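You operate a simulated robot arm through the tools that you are given. There is no shell and no other tool. Be economical: measure what you need, move in short steps, check, and stop when the job is done.

The job below is to be done with a simulated robot arm. You get a single attempt, and the scene is never put back.

## Task
Gauge the housing's recess, fit the spacer that the card names, and gauge it again.
Fine: park the gauge arm in the middle.

The check looks at the end state, three seconds after you hand in, the way a careful person would. Anything else that was tipped, shoved, dropped, spilled or broken makes it a failure.

## Robot
A 7-joint arm with a two-finger parallel gripper, fixed in place. Base frame: the origin is at the foot of the arm, x ahead of it, y to its left, z up; the work surface is at about z = 0. Units: m, rad, N and s.
With the tool pointing down near the work surface it reaches from about 0.22 to 0.58 m from the base axis. Its first joint turns from -1.152 to 1.152 rad. Payload 2.5 kg.
Tool frame: the origin (TCP) lies between the finger pads and is the grasp point; the fingertips stand 0.023 m ahead of it; z points along the fingers, y is the line along which they close. The gripper opens to 0.094 m. The fingers are 0.038 m wide and 0.01 m thick; the gripper's body (0.054 by 0.096 m) begins 0.039 m behind the TCP.
Orientation is told as [roll, pitch, yaw] about the base's x, y, z axes, in that order, counted from this pose: with the fingers straight down and closing along the base's y, the tool's x points along the base's -x, its y along +y and its z along -z.

## Interface
- The arm moves only by the tool apply_moves. Its argument "targets" is a list of rows, each a list of 3 entries, a list of its own where there are three numbers: the shift along the tool's x, y, z in m, then the turn, a rotation vector about the tool's x, y, z in rad, then the finger opening in m, from 0 to 0.094. In form: [[[x, y, z], [rx, ry, rz], grip], ...]. A call has 1 to 12 rows; each row shifts and turns the commanded pose from where the row before left it, along the tool's axes as they then stand. A row lasts 0.2 s, in which the tool goes at most 0.05 m and 0.15 rad; a call with a longer step from one row to the next is refused whole, and so is a gripper value outside its range. A pose out of reach is approached as far as the arm can. The call stops where the force on the tool passes 90 N (or 10 N more than at its start, if that is more) or the arm is blocked; 0.2 s more then pass. The fingers move at their own pace (about 0.108 m/s each) and stop on an object; they squeeze with about 26 N. The grip force told is the motor's: it shows also when the fingers shut on nothing. Time passes only in rows, and 0.2 s behind the last, so rows that do not move let the fingers close. It gives the time, the measured TCP pose, the force on the tool (base axes), the opening and the grip force at its end, in the units of the frame above (readings bear some noise), with the torque about the TCP (base axes, N m) and any sound that the robot's microphone picked up.
- Cameras (640 x 400 px; columns grow to the right, rows downward): "scene" is fixed at [0.1265, -0.4117, 0.547]; the picture's right is [0.78, -0.63, 0.00], its down [-0.35, -0.43, -0.83] and it looks along [0.52, 0.65, -0.55] (base axes); focal length 354 px, centre (320, 200). "wrist" rides on the gripper at [0.086, 0.016, -0.074] in the tool frame; the picture's right is [-0.18, 0.98, 0.00], its down [-0.58, -0.11, -0.81] and it looks along [-0.79, -0.15, 0.59] (tool axes); focal length 243 px, centre (320, 200). There is no depth. A picture from a camera that has moved, and an enlarged one, comes with that camera's place and axes in the base frame and with its lens.
- get_image(camera): a new picture of that camera. The clock stands still meanwhile.
- enlarge(camera, box): a new picture of the part [left, top, right, bottom] of that camera's present view, enlarged. The clock stands still meanwhile.
- sign_off(): hands the job in; it is judged then, once.

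Go step by step. Nothing tells you positions but the pictures and the camera data: compare them with the known pose of the tool, close in by small moves and look again before you grip or let go. The budget is 120 turns and 84 pictures, counting those below and the enlarged ones. Unless the task says otherwise, let go and move clear before handing in, and close with one line.

The tools are called by a JSON object that holds its "fn" and its "kwargs". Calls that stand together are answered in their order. apply_moves: Moves the arm, as the interface text tells. Its arguments: {"type":"object","properties":{"targets":{"type":"array"}},"required":["targets"]} The other tools are called the same way: get_image (camera) takes a picture; enlarge (camera, box) takes an enlarged picture of a part of a camera's view; sign_off () hands the job in.

At the start:

```text
clock: 0.0
position: [0.3417, -0.1818, 0.3123]
tool_rot: [0.0, -0.001, -0.001]
contact_force: [-0.3, 0.8, -0.3]
ft_torque: [0.0, 0.01, 0.01]
gripper_width: 0.0942
grip_force: 0.1
```

scene: 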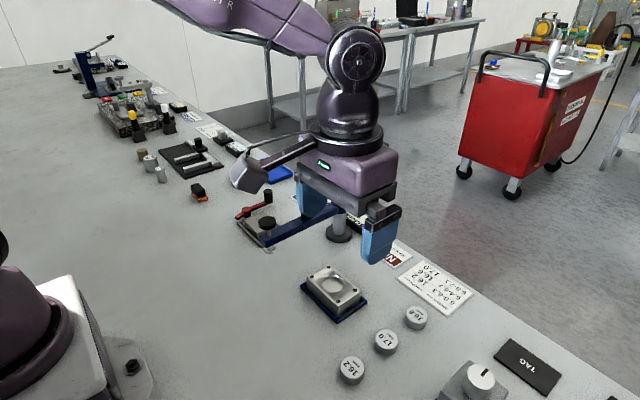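
wrist: 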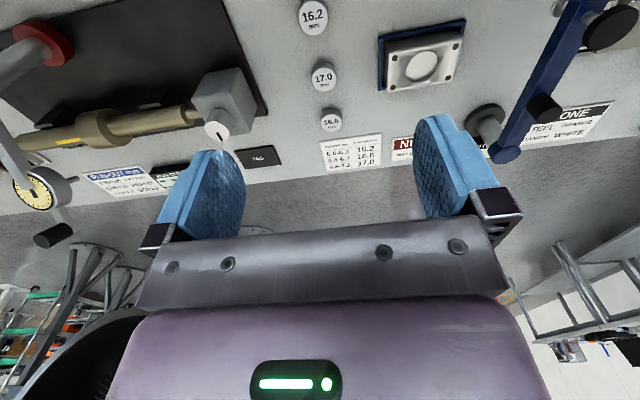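

I see a housing with a recess, three spacers (16.2, 17.0, 16.6), a card, and a blue gauge arm with a post. I'll enlarge the details first.

{"fn": "enlarge", "kwargs": {"camera": "scene", "box": [220, 170, 420, 295]}}

{"fn": "enlarge", "kwargs": {"camera": "scene", "box": [290, 230, 490, 355]}}

{"fn": "enlarge", "kwargs": {"camera": "wrist", "box": [290, 0, 640, 190]}}

{"fn": "enlarge", "kwargs": {"camera": "wrist", "box": [0, 100, 290, 260]}}

```text
3.20 times, centred on (320, 232) of scene
camera zoom: at [0.1265, -0.4117, 0.547], right [0.78, -0.63, 0.0], down [-0.35, -0.43, -0.83], along [0.52, 0.65, -0.55], focal length 1133 px, centre (320, 96)
```

zoom: 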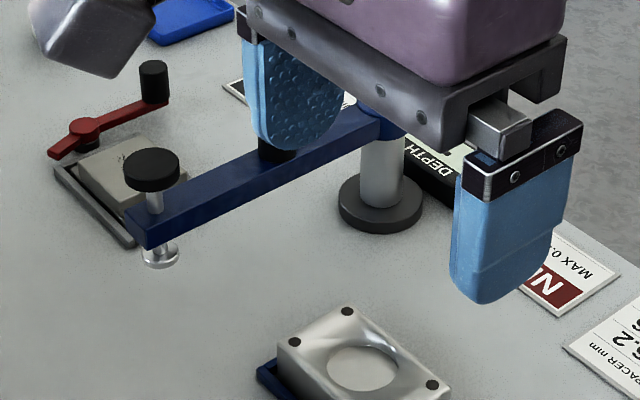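

```text
3.20 times, centred on (390, 292) of scene
camera zoom: at [0.1265, -0.4117, 0.547], right [0.78, -0.63, 0.0], down [-0.35, -0.43, -0.83], along [0.52, 0.65, -0.55], focal length 1133 px, centre (96, -96)
```

zoom: 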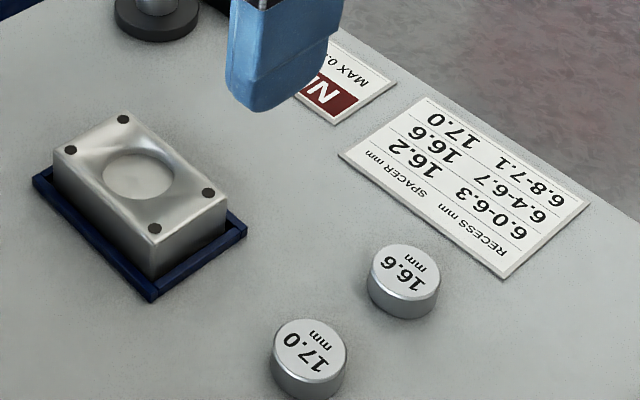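

```text
1.83 times, centred on (465, 95) of wrist
camera zoom: at [0.2565, -0.1645, 0.3866], right [0.18, 0.98, 0.0], down [0.58, -0.11, 0.81], along [0.79, -0.15, -0.59], focal length 444 px, centre (55, 392)
```

zoom: 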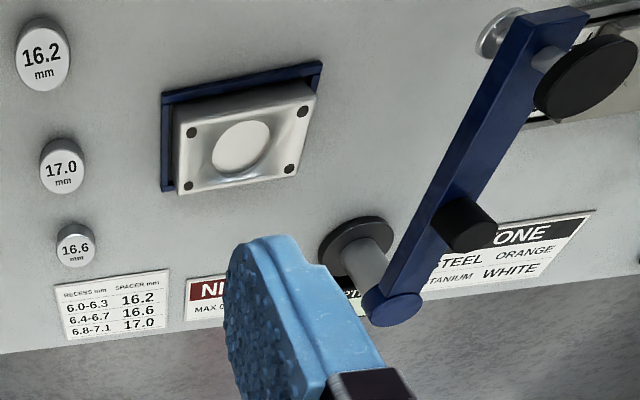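

```text
2.21 times, centred on (145, 180) of wrist
camera zoom: at [0.2565, -0.1645, 0.3866], right [0.18, 0.98, 0.0], down [0.58, -0.11, 0.81], along [0.79, -0.15, -0.59], focal length 535 px, centre (706, 244)
```

zoom: 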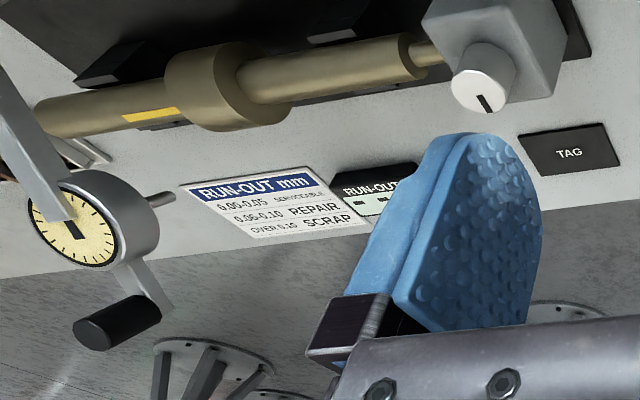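

The DEPTH gauge's arm pivots on a post near (0.58, 0.08), its plunger is near (0.39, 0.085), and the housing recess is near (0.446, -0.05). I'll move over at this height for a better view.

{"fn": "apply_moves", "kwargs": {"targets": [[[0.01, 0.04, 0], [0, 0, 0], 0.094], [[0.01, 0.04, 0], [0, 0, 0], 0.094], [[0.01, 0.04, 0], [0, 0, 0], 0.094], [[0.01, 0.04, 0], [0, 0, 0], 0.094], [[0.01, 0.04, 0], [0, 0, 0], 0.094], [[0, 0.04, 0], [0, 0, 0], 0.094]]}}

{"fn": "get_image", "kwargs": {"camera": "wrist"}}

{"fn": "get_image", "kwargs": {"camera": "scene"}}

```text
clock: 1.4
position: [0.2928, 0.0602, 0.3114]
tool_rot: [0.001, 0.0, 0.001]
contact_force: [0.0, 1.0, -0.2]
ft_torque: [0.01, 0.01, 0.01]
gripper_width: 0.0941
grip_force: 0.1
```

```text
77 pictures are left
camera wrist: at [0.2062, 0.0776, 0.3857], right [0.18, 0.98, 0.0], down [0.58, -0.11, 0.81], along [0.79, -0.15, -0.59], focal length 243 px, centre (320, 200)
```

wrist: 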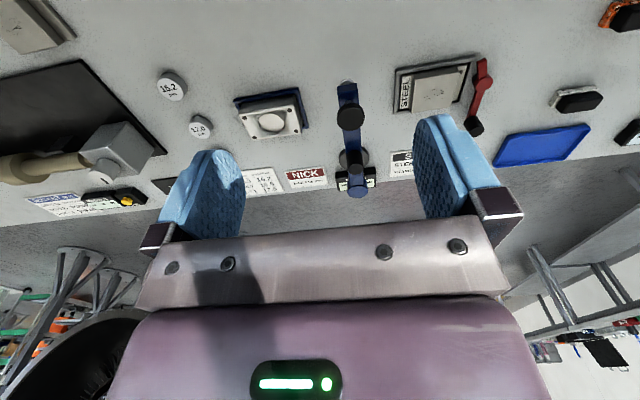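

```text
76 pictures are left
```

scene: 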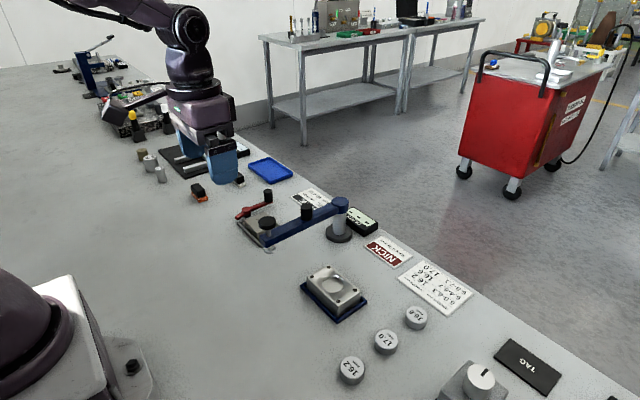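

{"fn": "enlarge", "kwargs": {"camera": "scene", "box": [220, 175, 420, 300]}}

{"fn": "enlarge", "kwargs": {"camera": "wrist", "box": [210, 60, 530, 220]}}

{"fn": "enlarge", "kwargs": {"camera": "scene", "box": [340, 200, 480, 320]}}

```text
3.20 times, centred on (320, 238) of scene
camera zoom: at [0.1264, -0.4118, 0.547], right [0.78, -0.63, 0.0], down [-0.35, -0.43, -0.83], along [0.52, 0.65, -0.55], focal length 1133 px, centre (320, 80)
```

zoom: 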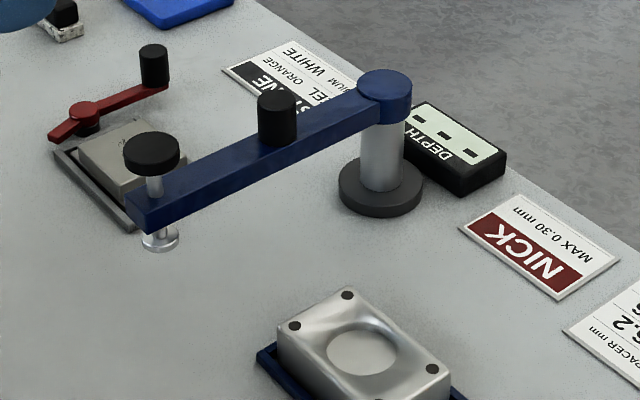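

```text
2.00 times, centred on (370, 140) of wrist
camera zoom: at [0.2062, 0.0776, 0.3857], right [0.18, 0.98, 0.0], down [0.58, -0.11, 0.81], along [0.79, -0.15, -0.59], focal length 485 px, centre (220, 320)
```

zoom: 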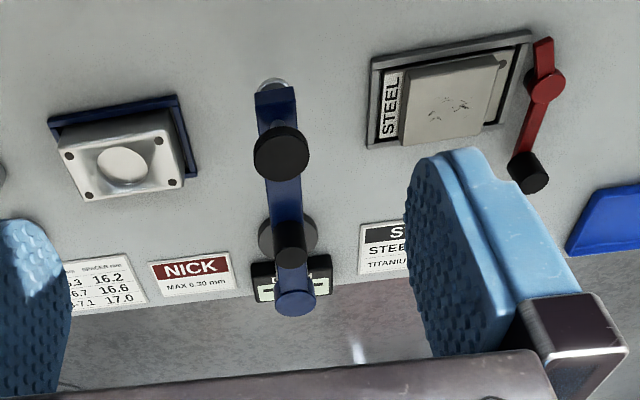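

```text
3.33 times, centred on (410, 260) of scene
camera zoom: at [0.1264, -0.4118, 0.547], right [0.78, -0.63, 0.0], down [-0.35, -0.43, -0.83], along [0.52, 0.65, -0.55], focal length 1180 px, centre (20, 0)
```

zoom: 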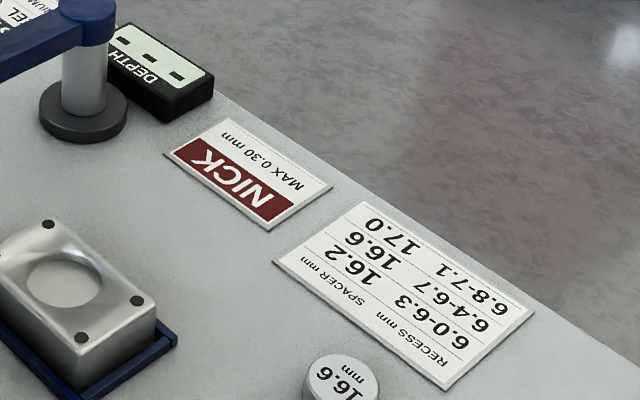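

The gauge arm lies along -x in the middle between the housing and the steel fixture. Its pivot is near (0.58, 0.081), the handle peg near (0.482, 0.081, top 0.127) and the plunger knob near (0.387, 0.081, top 0.135). I'll move above the peg and look.

{"fn": "apply_moves", "kwargs": {"targets": [[[-0.038, 0.004, 0.02], [0, 0, 0], 0.06], [[-0.038, 0.004, 0.02], [0, 0, 0], 0.06], [[-0.038, 0.004, 0.02], [0, 0, 0], 0.06], [[-0.038, 0.004, 0.02], [0, 0, 0], 0.06], [[-0.037, 0.004, 0.02], [0, 0, 0], 0.06], [[0, 0, 0], [0, 0, 0], 0.06]]}}

{"fn": "enlarge", "kwargs": {"camera": "scene", "box": [220, 145, 420, 270]}}

{"fn": "get_image", "kwargs": {"camera": "wrist"}}

```text
clock: 2.8
position: [0.4821, 0.0791, 0.2106]
tool_rot: [-0.001, 0.0, 0.001]
contact_force: [1.1, 0.3, 0.3]
ft_torque: [0.0, -0.04, 0.01]
gripper_width: 0.0599
grip_force: 0.1
```

```text
3.20 times, centred on (320, 208) of scene
camera zoom: at [0.1265, -0.4117, 0.547], right [0.78, -0.63, 0.0], down [-0.35, -0.43, -0.83], along [0.52, 0.65, -0.55], focal length 1133 px, centre (320, 176)
```

zoom: 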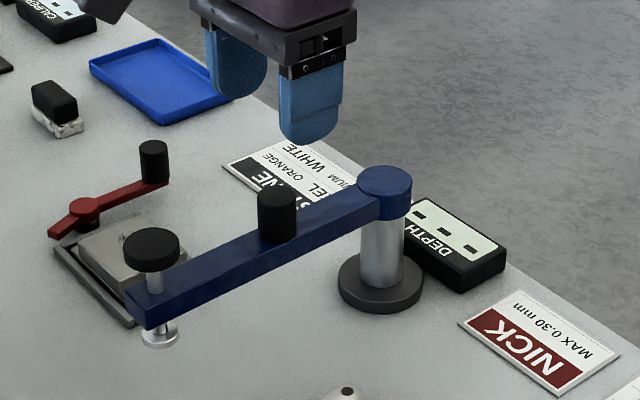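

```text
71 pictures are left
camera wrist: at [0.3969, 0.0952, 0.2851], right [0.18, 0.98, 0.0], down [0.58, -0.11, 0.81], along [0.79, -0.15, -0.59], focal length 243 px, centre (320, 200)
```

wrist: 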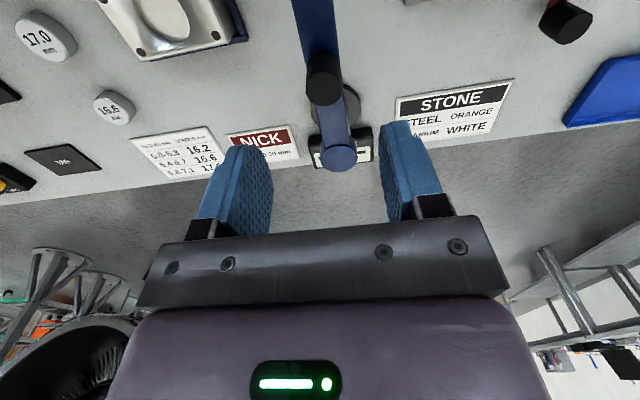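

The peg estimate holds at about (0.485, 0.081). I'll descend to straddle it with the fingers open, then check.

{"fn": "apply_moves", "kwargs": {"targets": [[[-0.002, 0.002, 0.03], [0, 0, 0], 0.06], [[0, 0, 0.03], [0, 0, 0], 0.06], [[0, 0, 0.016], [0, 0, 0], 0.06], [[0, 0, 0], [0, 0, 0], 0.06]]}}

{"fn": "enlarge", "kwargs": {"camera": "scene", "box": [220, 145, 420, 270]}}

{"fn": "get_image", "kwargs": {"camera": "wrist"}}

```text
clock: 3.8
position: [0.4837, 0.0787, 0.1352]
tool_rot: [0.001, -0.001, 0.0]
contact_force: [0.2, -0.1, 0.0]
ft_torque: [0.0, 0.0, 0.02]
gripper_width: 0.0601
grip_force: 0.2
```

```text
3.20 times, centred on (320, 208) of scene
camera zoom: at [0.1265, -0.4117, 0.547], right [0.78, -0.63, 0.0], down [-0.35, -0.43, -0.83], along [0.52, 0.65, -0.55], focal length 1133 px, centre (320, 176)
```

zoom: 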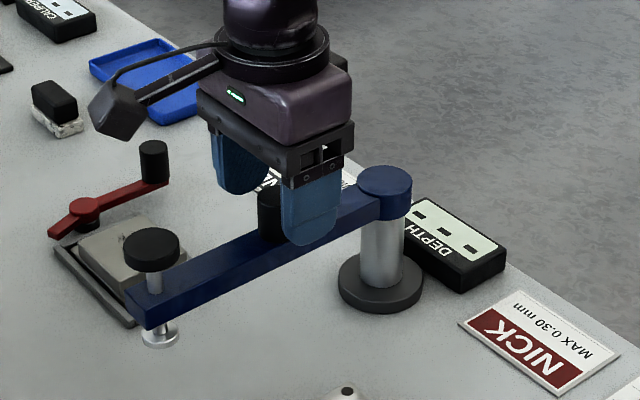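

```text
69 pictures are left
camera wrist: at [0.3978, 0.0966, 0.2101], right [0.18, 0.98, 0.0], down [0.58, -0.11, 0.81], along [0.79, -0.15, -0.59], focal length 243 px, centre (320, 200)
```

wrist: 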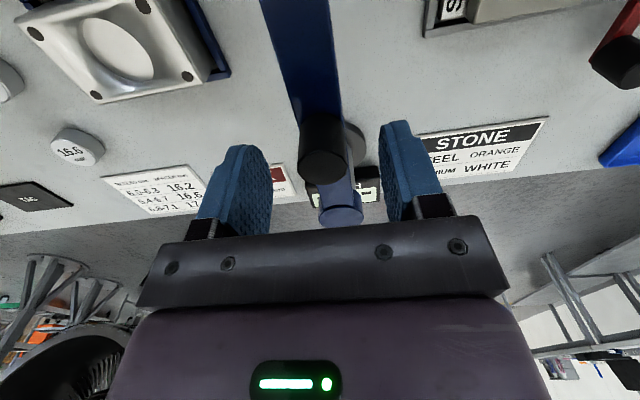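

The fingers straddle the peg. I'll close to a loose cage at 0.03 m.

{"fn": "apply_moves", "kwargs": {"targets": [[[0, 0.003, 0], [0, 0, 0], 0.04], [[0, 0, 0], [0, 0, 0], 0.03], [[0, 0, 0], [0, 0, 0], 0.028]]}}

{"fn": "enlarge", "kwargs": {"camera": "wrist", "box": [200, 80, 460, 240]}}

```text
clock: 4.6
position: [0.4845, 0.0827, 0.1369]
tool_rot: [0.001, 0.0, 0.0]
contact_force: [-0.9, -0.3, 0.6]
ft_torque: [-0.02, 0.02, -0.01]
gripper_width: 0.0286
grip_force: 0.7
```

```text
2.46 times, centred on (330, 160) of wrist
camera zoom: at [0.3978, 0.0997, 0.2103], right [0.18, 0.98, 0.0], down [0.58, -0.11, 0.81], along [0.79, -0.15, -0.59], focal length 597 px, centre (295, 298)
```

zoom: 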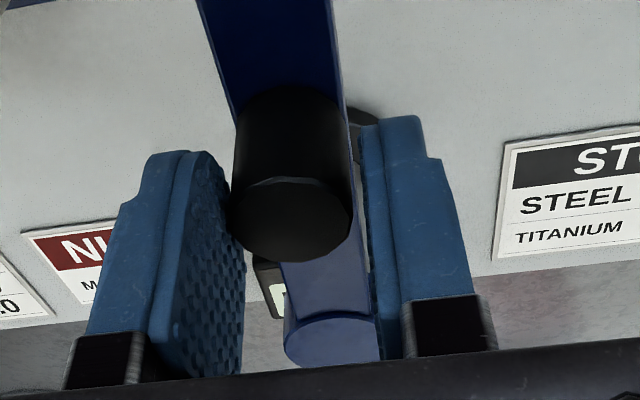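

The peg is caged cleanly. I'll swing the arm 45° along its arc towards the housing.

{"fn": "apply_moves", "kwargs": {"targets": [[[-0.0003, -0.0073, 0], [0, 0, 0], 0.028], [[-0.0009, -0.0072, 0], [0, 0, 0], 0.028], [[-0.0014, -0.0072, 0], [0, 0, 0], 0.028], [[-0.002, -0.007, 0], [0, 0, 0], 0.028], [[-0.0025, -0.0069, 0], [0, 0, 0], 0.028], [[-0.0031, -0.0066, 0], [0, 0, 0], 0.028], [[-0.0036, -0.0064, 0], [0, 0, 0], 0.028], [[-0.0041, -0.0061, 0], [0, 0, 0], 0.028], [[-0.0045, -0.0057, 0], [0, 0, 0], 0.028], [[-0.005, -0.0054, 0], [0, 0, 0], 0.028]]}}

{"fn": "enlarge", "kwargs": {"camera": "scene", "box": [270, 165, 470, 320]}}

{"fn": "get_image", "kwargs": {"camera": "wrist"}}

```text
clock: 6.8
position: [0.512, 0.0177, 0.1358]
tool_rot: [-0.001, -0.002, 0.0]
contact_force: [1.0, -1.7, -0.3]
ft_torque: [0.02, 0.0, 0.02]
gripper_width: 0.0284
grip_force: 0.6
```

```text
2.58 times, centred on (370, 242) of scene
camera zoom: at [0.1265, -0.4117, 0.547], right [0.78, -0.63, 0.0], down [-0.35, -0.43, -0.83], along [0.52, 0.65, -0.55], focal length 914 px, centre (191, 90)
```

zoom: 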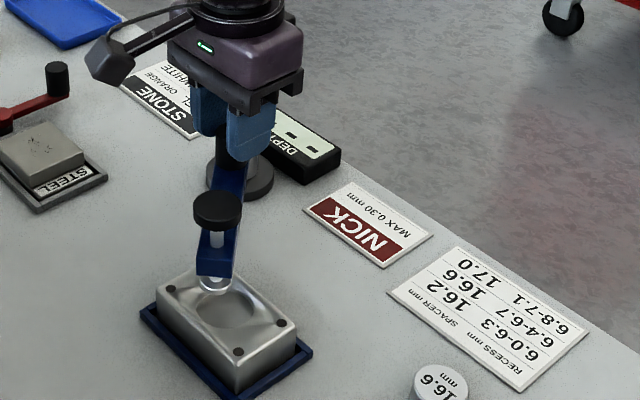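

```text
66 pictures are left
camera wrist: at [0.4252, 0.0343, 0.21], right [0.18, 0.98, 0.0], down [0.58, -0.11, 0.81], along [0.79, -0.15, -0.59], focal length 243 px, centre (320, 200)
```

wrist: 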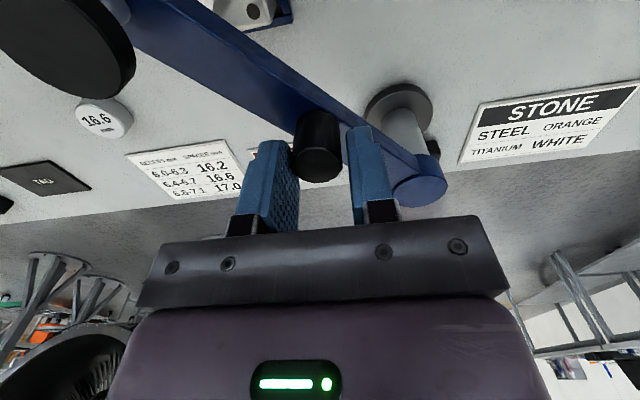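

The plunger is now about over the recess. I'll open, rise and check its alignment before pressing.

{"fn": "apply_moves", "kwargs": {"targets": [[[0, 0, 0], [0, 0, 0], 0.05], [[0, 0, 0], [0, 0, 0], 0.05], [[0, 0, -0.04], [0, 0, 0], 0.05], [[0, 0, -0.04], [0, 0, 0], 0.05], [[0.04, 0.0, -0.02], [0, 0, 0], 0.02], [[0.04, 0.0, 0], [0, 0, 0], 0.0], [[0.04, 0.0, 0], [0, 0, 0], 0.0], [[0.04, 0.0, 0], [0, 0, 0], 0.0]]}}

{"fn": "enlarge", "kwargs": {"camera": "scene", "box": [290, 185, 420, 320]}}

{"fn": "get_image", "kwargs": {"camera": "wrist"}}

```text
clock: 8.6
position: [0.3496, 0.019, 0.2334]
tool_rot: [0.001, 0.0, 0.001]
contact_force: [-0.3, 0.4, -0.3]
ft_torque: [0.01, 0.0, 0.02]
gripper_width: 0.0
grip_force: 25.9
```

```text
2.96 times, centred on (355, 252) of scene
camera zoom: at [0.1265, -0.4117, 0.547], right [0.78, -0.63, 0.0], down [-0.35, -0.43, -0.83], along [0.52, 0.65, -0.55], focal length 1049 px, centre (216, 44)
```

zoom: 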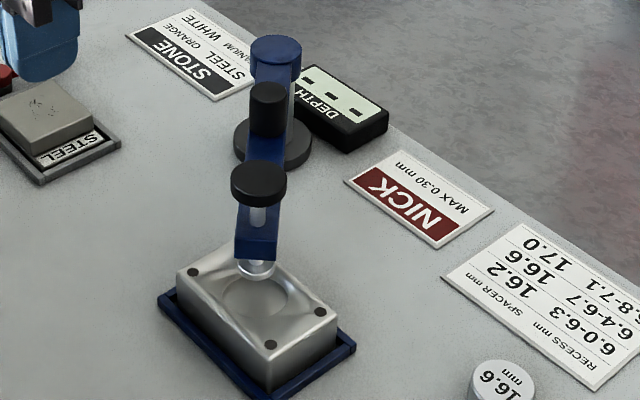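

```text
64 pictures are left
camera wrist: at [0.2632, 0.0368, 0.3088], right [0.18, 0.98, 0.0], down [0.58, -0.11, 0.81], along [0.79, -0.15, -0.59], focal length 243 px, centre (320, 200)
```

wrist: 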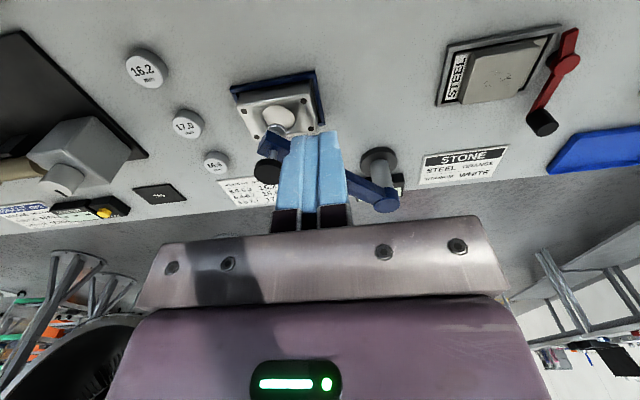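

The plunger sits over the recess centre, with the knob near (0.444, -0.055). I'll come above the knob with closed fingers and check before pressing.

{"fn": "apply_moves", "kwargs": {"targets": [[[-0.0315, -0.0245, 0], [0, 0, 0], 0.0], [[-0.0315, -0.0245, 0], [0, 0, 0], 0.0], [[-0.0315, -0.025, 0], [0, 0, 0], 0.0], [[0, 0, 0.03], [0, 0, 0], 0.0], [[0, 0, 0.03], [0, 0, 0], 0.0], [[0, 0, 0], [0, 0, 0], 0.0]]}}

{"fn": "enlarge", "kwargs": {"camera": "scene", "box": [290, 185, 420, 320]}}

{"fn": "get_image", "kwargs": {"camera": "wrist"}}

```text
clock: 10.0
position: [0.4426, -0.0554, 0.1748]
tool_rot: [0.001, 0.001, 0.0]
contact_force: [0.5, -0.1, 0.0]
ft_torque: [0.01, 0.0, -0.02]
gripper_width: 0.0003
grip_force: 25.9
```

```text
2.96 times, centred on (355, 252) of scene
camera zoom: at [0.1265, -0.4117, 0.547], right [0.78, -0.63, 0.0], down [-0.35, -0.43, -0.83], along [0.52, 0.65, -0.55], focal length 1049 px, centre (216, 44)
```

zoom: 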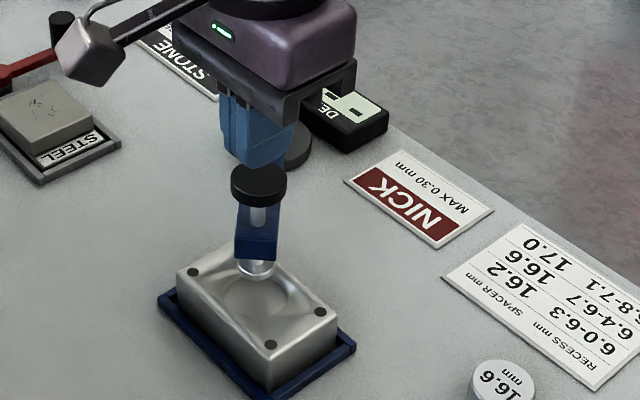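

```text
62 pictures are left
camera wrist: at [0.3571, -0.0391, 0.2483], right [0.18, 0.98, 0.0], down [0.58, -0.11, 0.81], along [0.79, -0.15, -0.59], focal length 243 px, centre (320, 200)
```

wrist: 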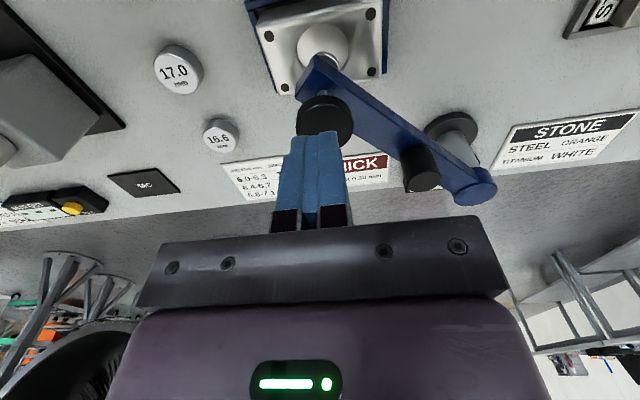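

The fingers are right above the knob. I'll press down in small steps.

{"fn": "apply_moves", "kwargs": {"targets": [[[0, 0, 0.006], [0, 0, 0], 0.0], [[0, 0, 0.005], [0, 0, 0], 0.0], [[0, 0, 0.004], [0, 0, 0], 0.0], [[0, 0, 0.003], [0, 0, 0], 0.0], [[0, 0, 0.003], [0, 0, 0], 0.0], [[0, 0, 0.003], [0, 0, 0], 0.0], [[0, 0, 0.003], [0, 0, 0], 0.0]]}}

{"fn": "enlarge", "kwargs": {"camera": "scene", "box": [290, 185, 420, 320]}}

```text
clock: 11.6
position: [0.4444, -0.0553, 0.1486]
tool_rot: [-0.001, -0.001, -0.001]
contact_force: [0.7, -0.5, 1.7]
ft_torque: [-0.02, 0.01, 0.0]
gripper_width: 0.0
grip_force: 26.1
```

```text
2.96 times, centred on (355, 252) of scene
camera zoom: at [0.1264, -0.4117, 0.547], right [0.78, -0.63, 0.0], down [-0.35, -0.43, -0.83], along [0.52, 0.65, -0.55], focal length 1049 px, centre (216, 44)
```

zoom: 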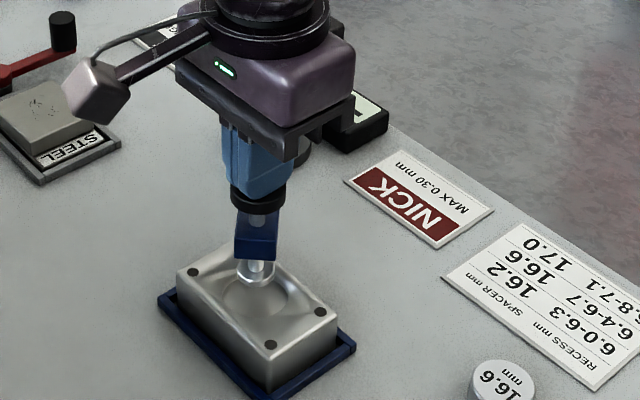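

The plunger is moving down on a light spring. I'll keep going until it meets the recess floor.

{"fn": "apply_moves", "kwargs": {"targets": [[[0, 0, 0.003], [0, 0, 0], 0.0], [[0, 0, 0.003], [0, 0, 0], 0.0], [[0, 0, 0.003], [0, 0, 0], 0.0], [[0, 0, 0.002], [0, 0, 0], 0.0], [[0, 0, 0.002], [0, 0, 0], 0.0]]}}

{"fn": "enlarge", "kwargs": {"camera": "scene", "box": [290, 185, 420, 320]}}

```text
clock: 12.8
position: [0.4455, -0.0565, 0.1357]
tool_rot: [0.0, 0.0, 0.002]
contact_force: [0.0, 1.3, 2.7]
ft_torque: [0.01, 0.03, -0.02]
gripper_width: 0.0
grip_force: 25.9
```

```text
2.96 times, centred on (355, 252) of scene
camera zoom: at [0.1264, -0.4117, 0.547], right [0.78, -0.63, 0.0], down [-0.35, -0.43, -0.83], along [0.52, 0.65, -0.55], focal length 1049 px, centre (216, 44)
```

zoom: 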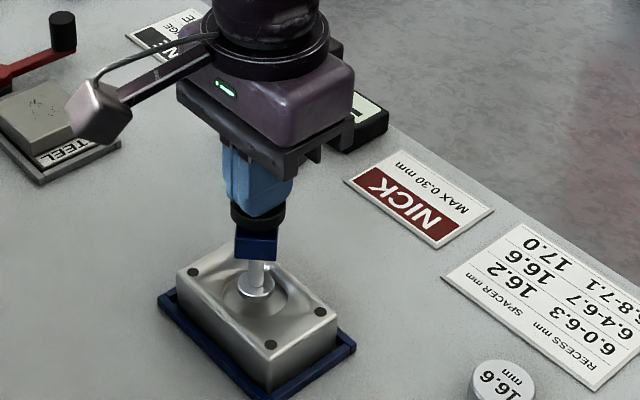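

Nearly there; the force is still small, so I'll continue carefully.

{"fn": "apply_moves", "kwargs": {"targets": [[[0, 0, 0.002], [0, 0, 0], 0.0], [[0, 0, 0.002], [0, 0, 0], 0.0], [[0, 0, 0.002], [0, 0, 0], 0.0]]}}

{"fn": "enlarge", "kwargs": {"camera": "scene", "box": [290, 185, 420, 320]}}

{"fn": "get_image", "kwargs": {"camera": "wrist"}}

```text
clock: 13.6
position: [0.4446, -0.0578, 0.1299]
tool_rot: [0.0, -0.001, 0.0]
contact_force: [-0.1, -0.6, 3.4]
ft_torque: [-0.02, 0.03, 0.0]
gripper_width: 0.0003
grip_force: 25.5
```

```text
2.96 times, centred on (355, 252) of scene
camera zoom: at [0.1264, -0.4117, 0.547], right [0.78, -0.63, 0.0], down [-0.35, -0.43, -0.83], along [0.52, 0.65, -0.55], focal length 1049 px, centre (216, 44)
```

zoom: 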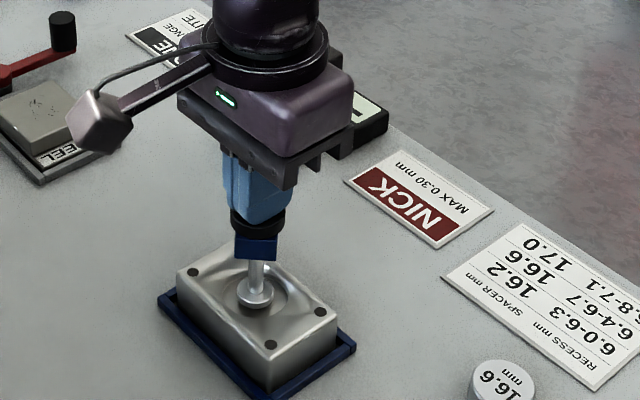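

```text
58 pictures are left
camera wrist: at [0.3592, -0.0393, 0.204], right [0.18, 0.98, 0.0], down [0.58, -0.11, 0.81], along [0.79, -0.15, -0.59], focal length 243 px, centre (320, 200)
```

wrist: 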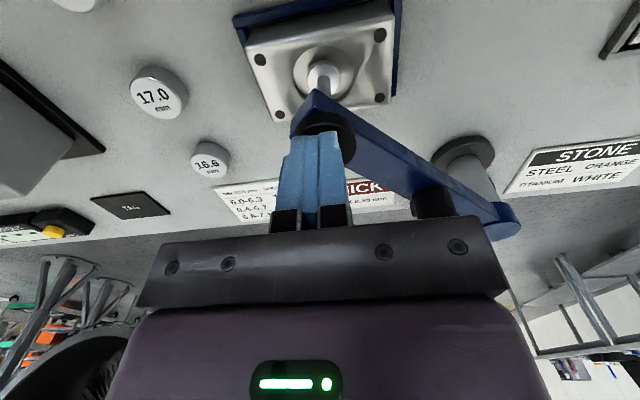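

The plunger is still travelling, centred in the recess. A few more millimetres.

{"fn": "apply_moves", "kwargs": {"targets": [[[0, 0, 0.002], [0, 0, 0], 0.0], [[0, 0, 0.002], [0, 0, 0], 0.0], [[0, 0, 0.001], [0, 0, 0], 0.0], [[0, 0, 0.001], [0, 0, 0], 0.0], [[0, 0, 0], [0, 0, 0], 0.0], [[0, 0, 0], [0, 0, 0], 0.0]]}}

{"fn": "enlarge", "kwargs": {"camera": "scene", "box": [290, 185, 420, 320]}}

```text
clock: 15.0
position: [0.4436, -0.0557, 0.1258]
tool_rot: [-0.002, 0.001, 0.002]
contact_force: [-9.5, 0.0, 22.4]
ft_torque: [0.01, 0.4, 0.12]
gripper_width: 0.0003
grip_force: 25.8
```

```text
2.96 times, centred on (355, 252) of scene
camera zoom: at [0.1263, -0.4117, 0.5471], right [0.78, -0.63, 0.0], down [-0.35, -0.43, -0.83], along [0.52, 0.65, -0.55], focal length 1049 px, centre (216, 44)
```

zoom: 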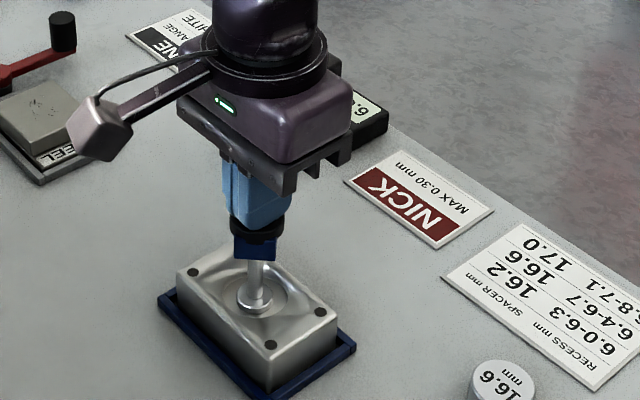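

The floor is met (22 N) and the display shows a reading. I'll enlarge it.

{"fn": "enlarge", "kwargs": {"camera": "scene", "box": [385, 200, 425, 240]}}

{"fn": "enlarge", "kwargs": {"camera": "scene", "box": [340, 200, 400, 240]}}

```text
10.00 times, centred on (405, 220) of scene
camera zoom: at [0.1263, -0.4117, 0.5471], right [0.78, -0.63, 0.0], down [-0.35, -0.43, -0.83], along [0.52, 0.65, -0.55], focal length 3542 px, centre (-530, 0)
```

zoom: 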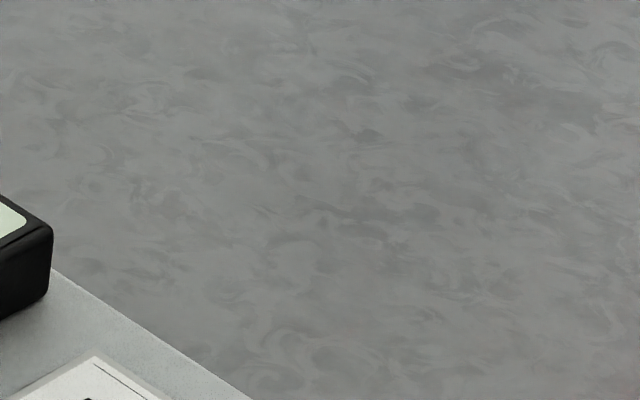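

```text
10.00 times, centred on (370, 220) of scene
camera zoom: at [0.1263, -0.4117, 0.5471], right [0.78, -0.63, 0.0], down [-0.35, -0.43, -0.83], along [0.52, 0.65, -0.55], focal length 3542 px, centre (-180, 0)
```

zoom: 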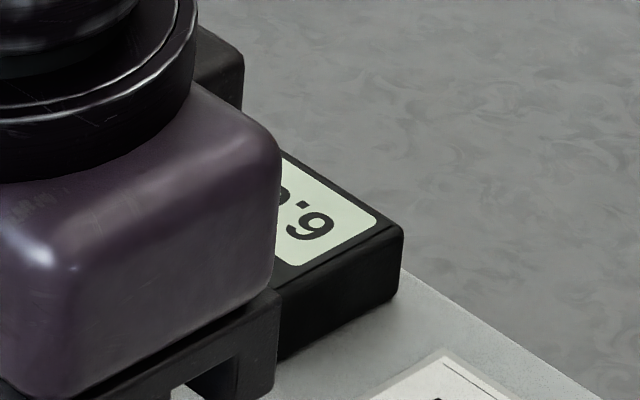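

It reads "6.x" with the second digit hidden. I'll rise and see whether the reading holds.

{"fn": "apply_moves", "kwargs": {"targets": [[[0, 0, -0.01], [0, 0, 0], 0.0], [[0, 0, -0.02], [0, 0, 0], 0.0], [[0, 0, -0.03], [0, 0, 0], 0.0], [[0.04, 0, -0.02], [0, 0, 0], 0.0], [[0.04, 0, 0], [0, 0, 0], 0.0], [[0.04, 0, 0], [0, 0, 0], 0.0]]}}

{"fn": "enlarge", "kwargs": {"camera": "scene", "box": [290, 185, 420, 320]}}

```text
clock: 16.4
position: [0.3247, -0.0569, 0.2057]
tool_rot: [-0.001, 0.0, -0.003]
contact_force: [0.7, 0.4, -1.1]
ft_torque: [0.03, -0.02, 0.02]
gripper_width: 0.0003
grip_force: 25.8
```

```text
2.96 times, centred on (355, 252) of scene
camera zoom: at [0.1265, -0.4117, 0.547], right [0.78, -0.63, 0.0], down [-0.35, -0.43, -0.83], along [0.52, 0.65, -0.55], focal length 1049 px, centre (216, 44)
```

zoom: 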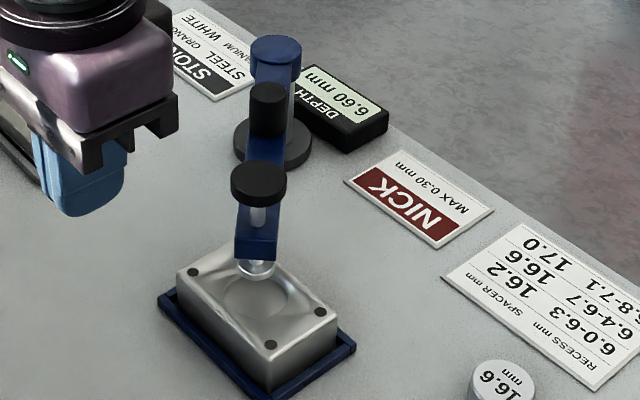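

{"fn": "enlarge", "kwargs": {"camera": "scene", "box": [345, 200, 385, 225]}}

```text
16.00 times, centred on (365, 212) of scene
camera zoom: at [0.1265, -0.4117, 0.547], right [0.78, -0.63, 0.0], down [-0.35, -0.43, -0.83], along [0.52, 0.65, -0.55], focal length 5666 px, centre (-400, 0)
```

zoom: 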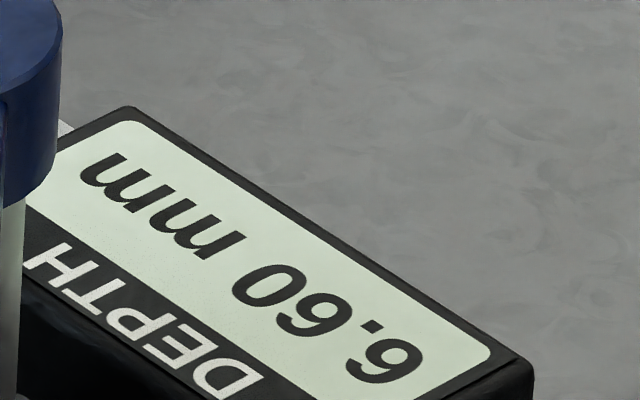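

The reading is 6.60 mm, so the card names the 16.6 mm spacer. I'll return to the peg and swing the arm back to the middle to clear the housing.

{"fn": "apply_moves", "kwargs": {"targets": [[[-0.0373, 0.0149, 0], [0, 0, 0], 0.05], [[-0.0373, 0.0149, 0], [0, 0, 0], 0.05], [[-0.0373, 0.0149, 0], [0, 0, 0], 0.05], [[-0.0373, 0.0149, 0], [0, 0, 0], 0.05], [[-0.0373, 0.0149, 0], [0, 0, 0], 0.05], [[0, 0, 0.03], [0, 0, 0], 0.05], [[0, 0, 0], [0, 0, 0], 0.05]]}}

{"fn": "enlarge", "kwargs": {"camera": "wrist", "box": [200, 60, 460, 230]}}

```text
clock: 18.0
position: [0.5104, 0.0194, 0.174]
tool_rot: [-0.001, 0.0, 0.0]
contact_force: [1.5, -0.6, -0.4]
ft_torque: [0.02, -0.03, 0.0]
gripper_width: 0.05
grip_force: 0.0
```

```text
2.35 times, centred on (330, 145) of wrist
camera zoom: at [0.4249, 0.0361, 0.2488], right [0.18, 0.98, 0.0], down [0.58, -0.11, 0.81], along [0.79, -0.15, -0.59], focal length 571 px, centre (296, 329)
```

zoom: 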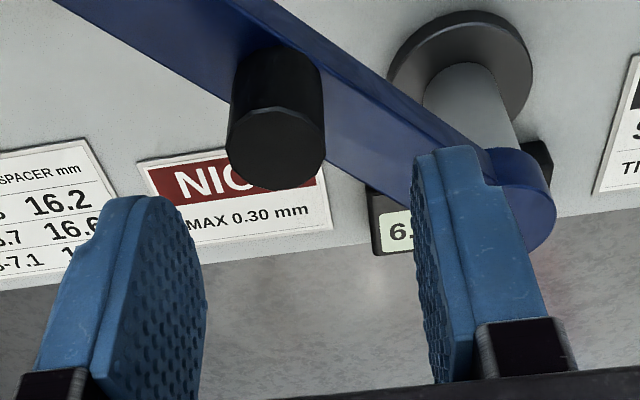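

Peg is near (0.513, 0.0145). I'll lower over it, cage it, and reverse the arc.

{"fn": "apply_moves", "kwargs": {"targets": [[[-0.001, -0.004, 0.02], [0, 0, 0], 0.05], [[0, 0, 0.019], [0, 0, 0], 0.05], [[0, 0, 0], [0, 0, 0], 0.03], [[0, 0, 0], [0, 0, 0], 0.028], [[0, 0, 0], [0, 0, 0], 0.028]]}}

{"fn": "apply_moves", "kwargs": {"targets": [[[0.005, 0.0054, 0], [0, 0, 0], 0.028], [[0.0045, 0.0057, 0], [0, 0, 0], 0.028], [[0.0041, 0.0061, 0], [0, 0, 0], 0.028], [[0.0036, 0.0064, 0], [0, 0, 0], 0.028], [[0.0031, 0.0066, 0], [0, 0, 0], 0.028], [[0.0025, 0.0069, 0], [0, 0, 0], 0.028], [[0.002, 0.007, 0], [0, 0, 0], 0.028], [[0.0014, 0.0072, 0], [0, 0, 0], 0.028], [[0.0009, 0.0072, 0], [0, 0, 0], 0.028], [[0.0003, 0.0073, 0], [0, 0, 0], 0.028], [[0.0, 0.002, 0], [0, 0, 0], 0.028]]}}

{"fn": "get_image", "kwargs": {"camera": "wrist"}}

{"fn": "enlarge", "kwargs": {"camera": "scene", "box": [220, 145, 420, 270]}}

```text
clock: 19.2
position: [0.5128, 0.0126, 0.1363]
tool_rot: [0.0, -0.001, -0.001]
contact_force: [-0.1, 0.1, 0.6]
ft_torque: [0.0, 0.01, 0.01]
gripper_width: 0.0282
grip_force: 0.1
```

```text
clock: 21.6
position: [0.4854, 0.0817, 0.1344]
tool_rot: [0.001, 0.001, 0.002]
contact_force: [-0.2, -0.5, 0.1]
ft_torque: [0.0, 0.0, 0.02]
gripper_width: 0.0285
grip_force: 0.5
```

```text
51 pictures are left
camera wrist: at [0.3997, 0.0992, 0.2093], right [0.18, 0.98, 0.0], down [0.58, -0.11, 0.81], along [0.79, -0.15, -0.59], focal length 243 px, centre (320, 200)
```

wrist: 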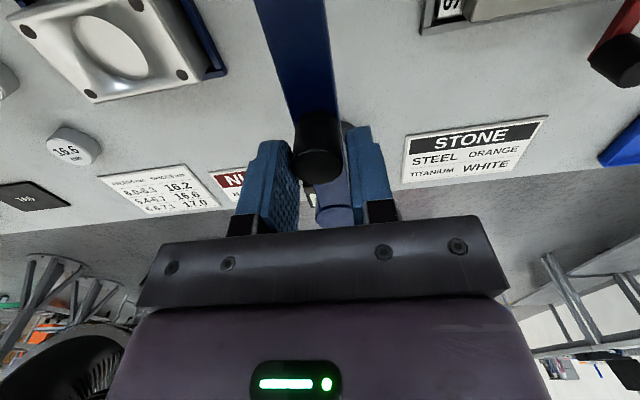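

```text
3.20 times, centred on (320, 208) of scene
camera zoom: at [0.1265, -0.4117, 0.547], right [0.78, -0.63, 0.0], down [-0.35, -0.43, -0.83], along [0.52, 0.65, -0.55], focal length 1133 px, centre (320, 176)
```

zoom: 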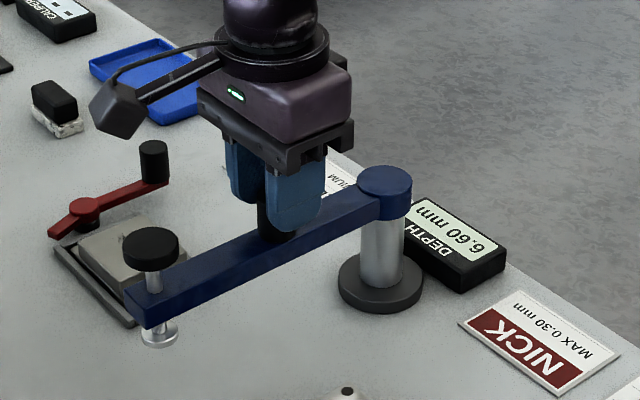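

The arm is back exactly where it started. I'll release, rise and go to the 16.6 spacer, near (0.533, -0.188).

{"fn": "apply_moves", "kwargs": {"targets": [[[0, 0, 0], [0, 0, 0], 0.05], [[0, 0, 0], [0, 0, 0], 0.05], [[0, 0, -0.04], [0, 0, 0], 0.06], [[0, 0, -0.045], [0, 0, 0], 0.075], [[0, -0.045, 0], [0, 0, 0], 0.075], [[0, -0.045, 0], [0, 0, 0], 0.075], [[0, -0.045, 0], [0, 0, 0], 0.075], [[0, -0.045, 0], [0, 0, 0], 0.075], [[0, -0.045, 0], [0, 0, 0], 0.075], [[0, -0.045, 0], [0, 0, 0], 0.075], [[0.02, 0, 0.02], [0, 0, 0], 0.075]]}}

{"fn": "get_image", "kwargs": {"camera": "wrist"}}

{"fn": "get_image", "kwargs": {"camera": "scene"}}

```text
clock: 24.0
position: [0.4665, -0.1873, 0.2001]
tool_rot: [0.001, -0.001, 0.001]
contact_force: [-0.1, 0.6, 0.2]
ft_torque: [0.01, 0.0, 0.01]
gripper_width: 0.0752
grip_force: 0.1
```

```text
49 pictures are left
camera wrist: at [0.3801, -0.1704, 0.2741], right [0.18, 0.98, 0.0], down [0.58, -0.11, 0.81], along [0.79, -0.15, -0.59], focal length 243 px, centre (320, 200)
```

wrist: 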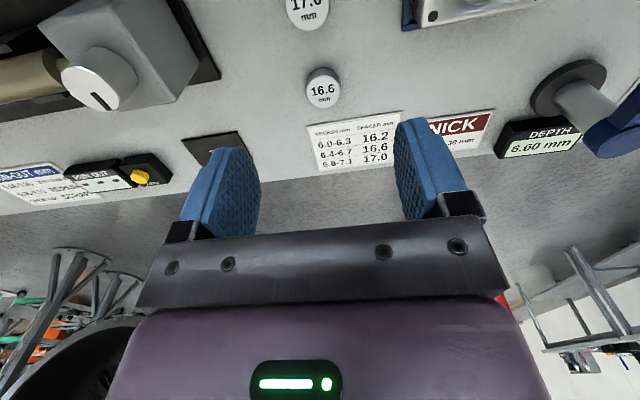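

```text
48 pictures are left
```

scene: 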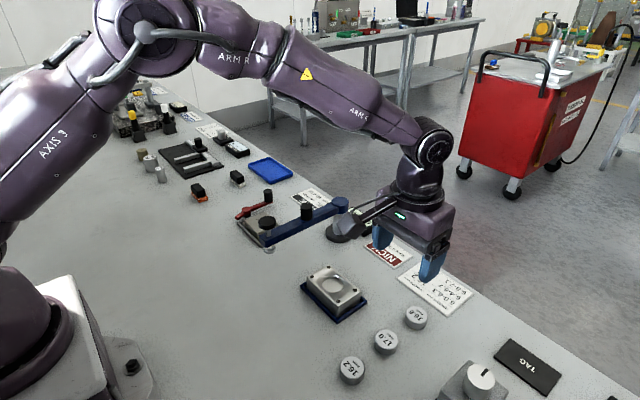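

The 16.6 spacer is near (0.526, -0.192). I'll move above it, lower down, and refine.

{"fn": "apply_moves", "kwargs": {"targets": [[[-0.03, -0.002, 0.03], [0, 0, 0], 0.07], [[-0.03, -0.002, 0.03], [0, 0, 0], 0.07], [[0, 0, 0.025], [0, 0, 0], 0.07], [[0, 0, 0], [0, 0, 0], 0.07]]}}

{"fn": "enlarge", "kwargs": {"camera": "wrist", "box": [180, 60, 480, 230]}}

{"fn": "enlarge", "kwargs": {"camera": "scene", "box": [350, 240, 500, 350]}}

```text
clock: 25.0
position: [0.5253, -0.1913, 0.1133]
tool_rot: [0.0, -0.001, 0.003]
contact_force: [-1.1, 0.1, 0.0]
ft_torque: [0.0, -0.02, -0.01]
gripper_width: 0.0697
grip_force: 0.0
```

```text
2.13 times, centred on (330, 145) of wrist
camera zoom: at [0.4408, -0.1732, 0.1879], right [0.18, 0.98, 0.0], down [0.58, -0.11, 0.81], along [0.79, -0.15, -0.59], focal length 518 px, centre (299, 317)
```

zoom: 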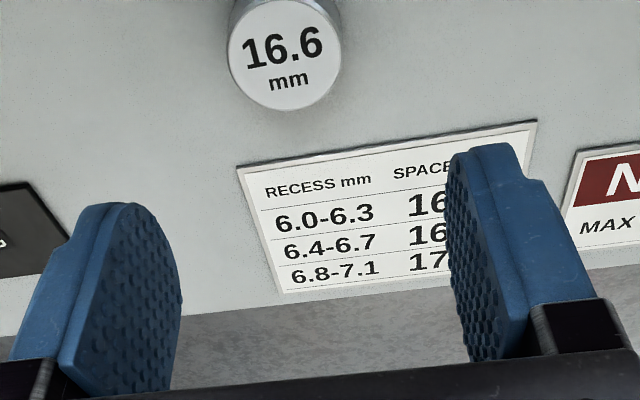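

```text
3.64 times, centred on (425, 295) of scene
camera zoom: at [0.1265, -0.4117, 0.547], right [0.78, -0.63, 0.0], down [-0.35, -0.43, -0.83], along [0.52, 0.65, -0.55], focal length 1288 px, centre (-62, -146)
```

zoom: 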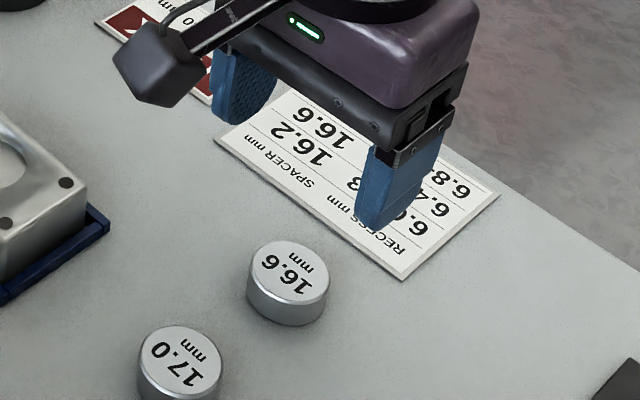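

The two views give about (0.527, -0.192). I'll descend with the fingers astride the spacer.

{"fn": "apply_moves", "kwargs": {"targets": [[[-0.002, -0.001, 0.03], [0, 0, 0], 0.07], [[0, 0, 0.03], [0, 0, 0], 0.07], [[0, 0, 0.01], [0, 0, 0], 0.07], [[0, 0, 0], [0, 0, 0], 0.07]]}}

{"fn": "get_image", "kwargs": {"camera": "wrist"}}

{"fn": "enlarge", "kwargs": {"camera": "scene", "box": [350, 240, 500, 350]}}

```text
clock: 26.0
position: [0.5272, -0.1922, 0.0452]
tool_rot: [0.0, 0.0, 0.0]
contact_force: [0.4, 0.7, -0.1]
ft_torque: [0.01, -0.03, -0.03]
gripper_width: 0.0699
grip_force: 0.1
```

```text
45 pictures are left
camera wrist: at [0.4426, -0.1756, 0.1198], right [0.18, 0.98, 0.0], down [0.58, -0.11, 0.81], along [0.79, -0.15, -0.59], focal length 243 px, centre (320, 200)
```

wrist: 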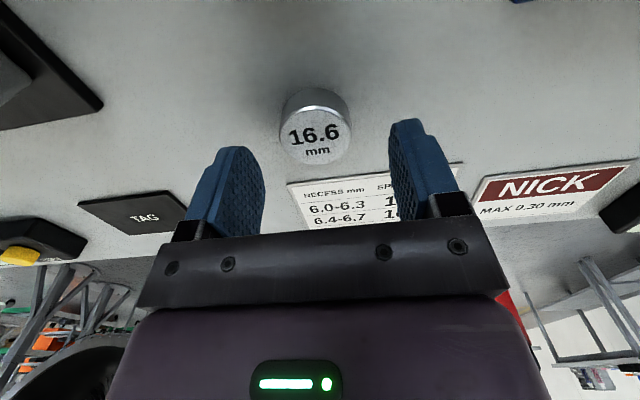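

```text
3.64 times, centred on (425, 295) of scene
camera zoom: at [0.1265, -0.4117, 0.547], right [0.78, -0.63, 0.0], down [-0.35, -0.43, -0.83], along [0.52, 0.65, -0.55], focal length 1288 px, centre (-62, -146)
```

zoom: 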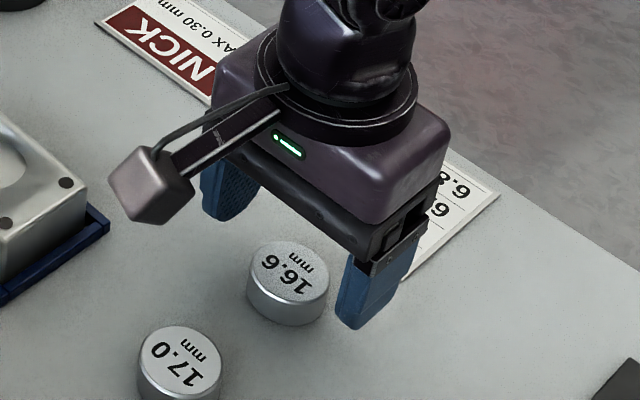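

The spacer is centred between the fingers. I'll lower to tips at about 1 cm and close.

{"fn": "apply_moves", "kwargs": {"targets": [[[0, 0, 0.0125], [0, 0, 0], 0.07], [[0, 0, 0], [0, 0, 0], 0.05], [[0, 0, 0], [0, 0, 0], 0.03], [[0, 0, 0], [0, 0, 0], 0.03], [[0, 0, 0], [0, 0, 0], 0.03]]}}

{"fn": "get_image", "kwargs": {"camera": "wrist"}}

```text
clock: 27.2
position: [0.5279, -0.1922, 0.0336]
tool_rot: [-0.002, 0.0, 0.0]
contact_force: [-0.1, -1.1, 1.4]
ft_torque: [0.0, -0.03, 0.0]
gripper_width: 0.0367
grip_force: 25.8
```

```text
43 pictures are left
camera wrist: at [0.4422, -0.1757, 0.1073], right [0.18, 0.98, 0.0], down [0.58, -0.11, 0.81], along [0.79, -0.15, -0.59], focal length 243 px, centre (320, 200)
```

wrist: 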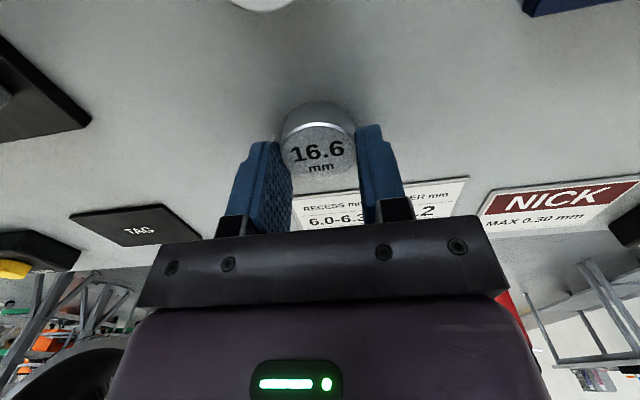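

The spacer is gripped (36.7 mm). I'll lift it and carry it near the housing.

{"fn": "apply_moves", "kwargs": {"targets": [[[0, 0, -0.02], [0, 0, 0], 0.03], [[0, 0, -0.03], [0, 0, 0], 0.03], [[0, 0, -0.03], [0, 0, 0], 0.03], [[0.021, 0.035, 0], [0, 0, 0], 0.03], [[0.021, 0.035, 0], [0, 0, 0], 0.03], [[0.021, 0.035, 0], [0, 0, 0], 0.03], [[0.021, 0.034, 0], [0, 0, 0], 0.03], [[0, 0, 0.01], [0, 0, 0], 0.03], [[0, 0, 0], [0, 0, 0], 0.03]]}}

{"fn": "get_image", "kwargs": {"camera": "wrist"}}

{"fn": "enlarge", "kwargs": {"camera": "scene", "box": [280, 210, 400, 330]}}

```text
clock: 29.2
position: [0.4453, -0.0541, 0.1038]
tool_rot: [0.0, 0.0, 0.001]
contact_force: [0.4, 0.9, 1.2]
ft_torque: [-0.01, -0.01, 0.0]
gripper_width: 0.03
grip_force: 0.1
```

```text
42 pictures are left
camera wrist: at [0.3596, -0.0363, 0.1781], right [0.18, 0.98, 0.0], down [0.58, -0.11, 0.81], along [0.79, -0.15, -0.59], focal length 243 px, centre (320, 200)
```

wrist: 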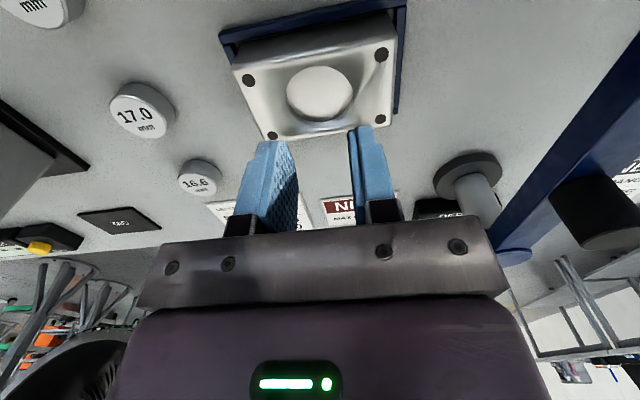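

```text
3.33 times, centred on (340, 270) of scene
camera zoom: at [0.1265, -0.4117, 0.547], right [0.78, -0.63, 0.0], down [-0.35, -0.43, -0.83], along [0.52, 0.65, -0.55], focal length 1180 px, centre (253, -33)
```

zoom: 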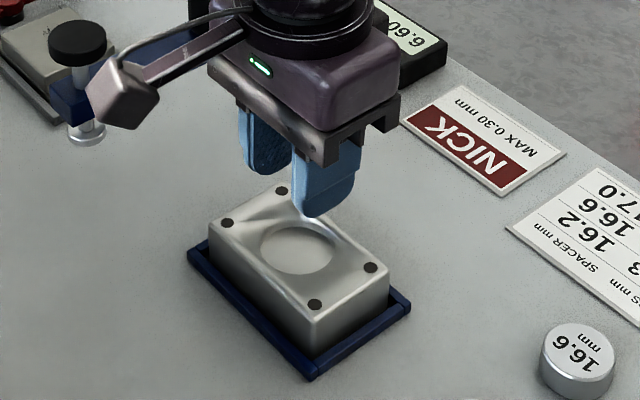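

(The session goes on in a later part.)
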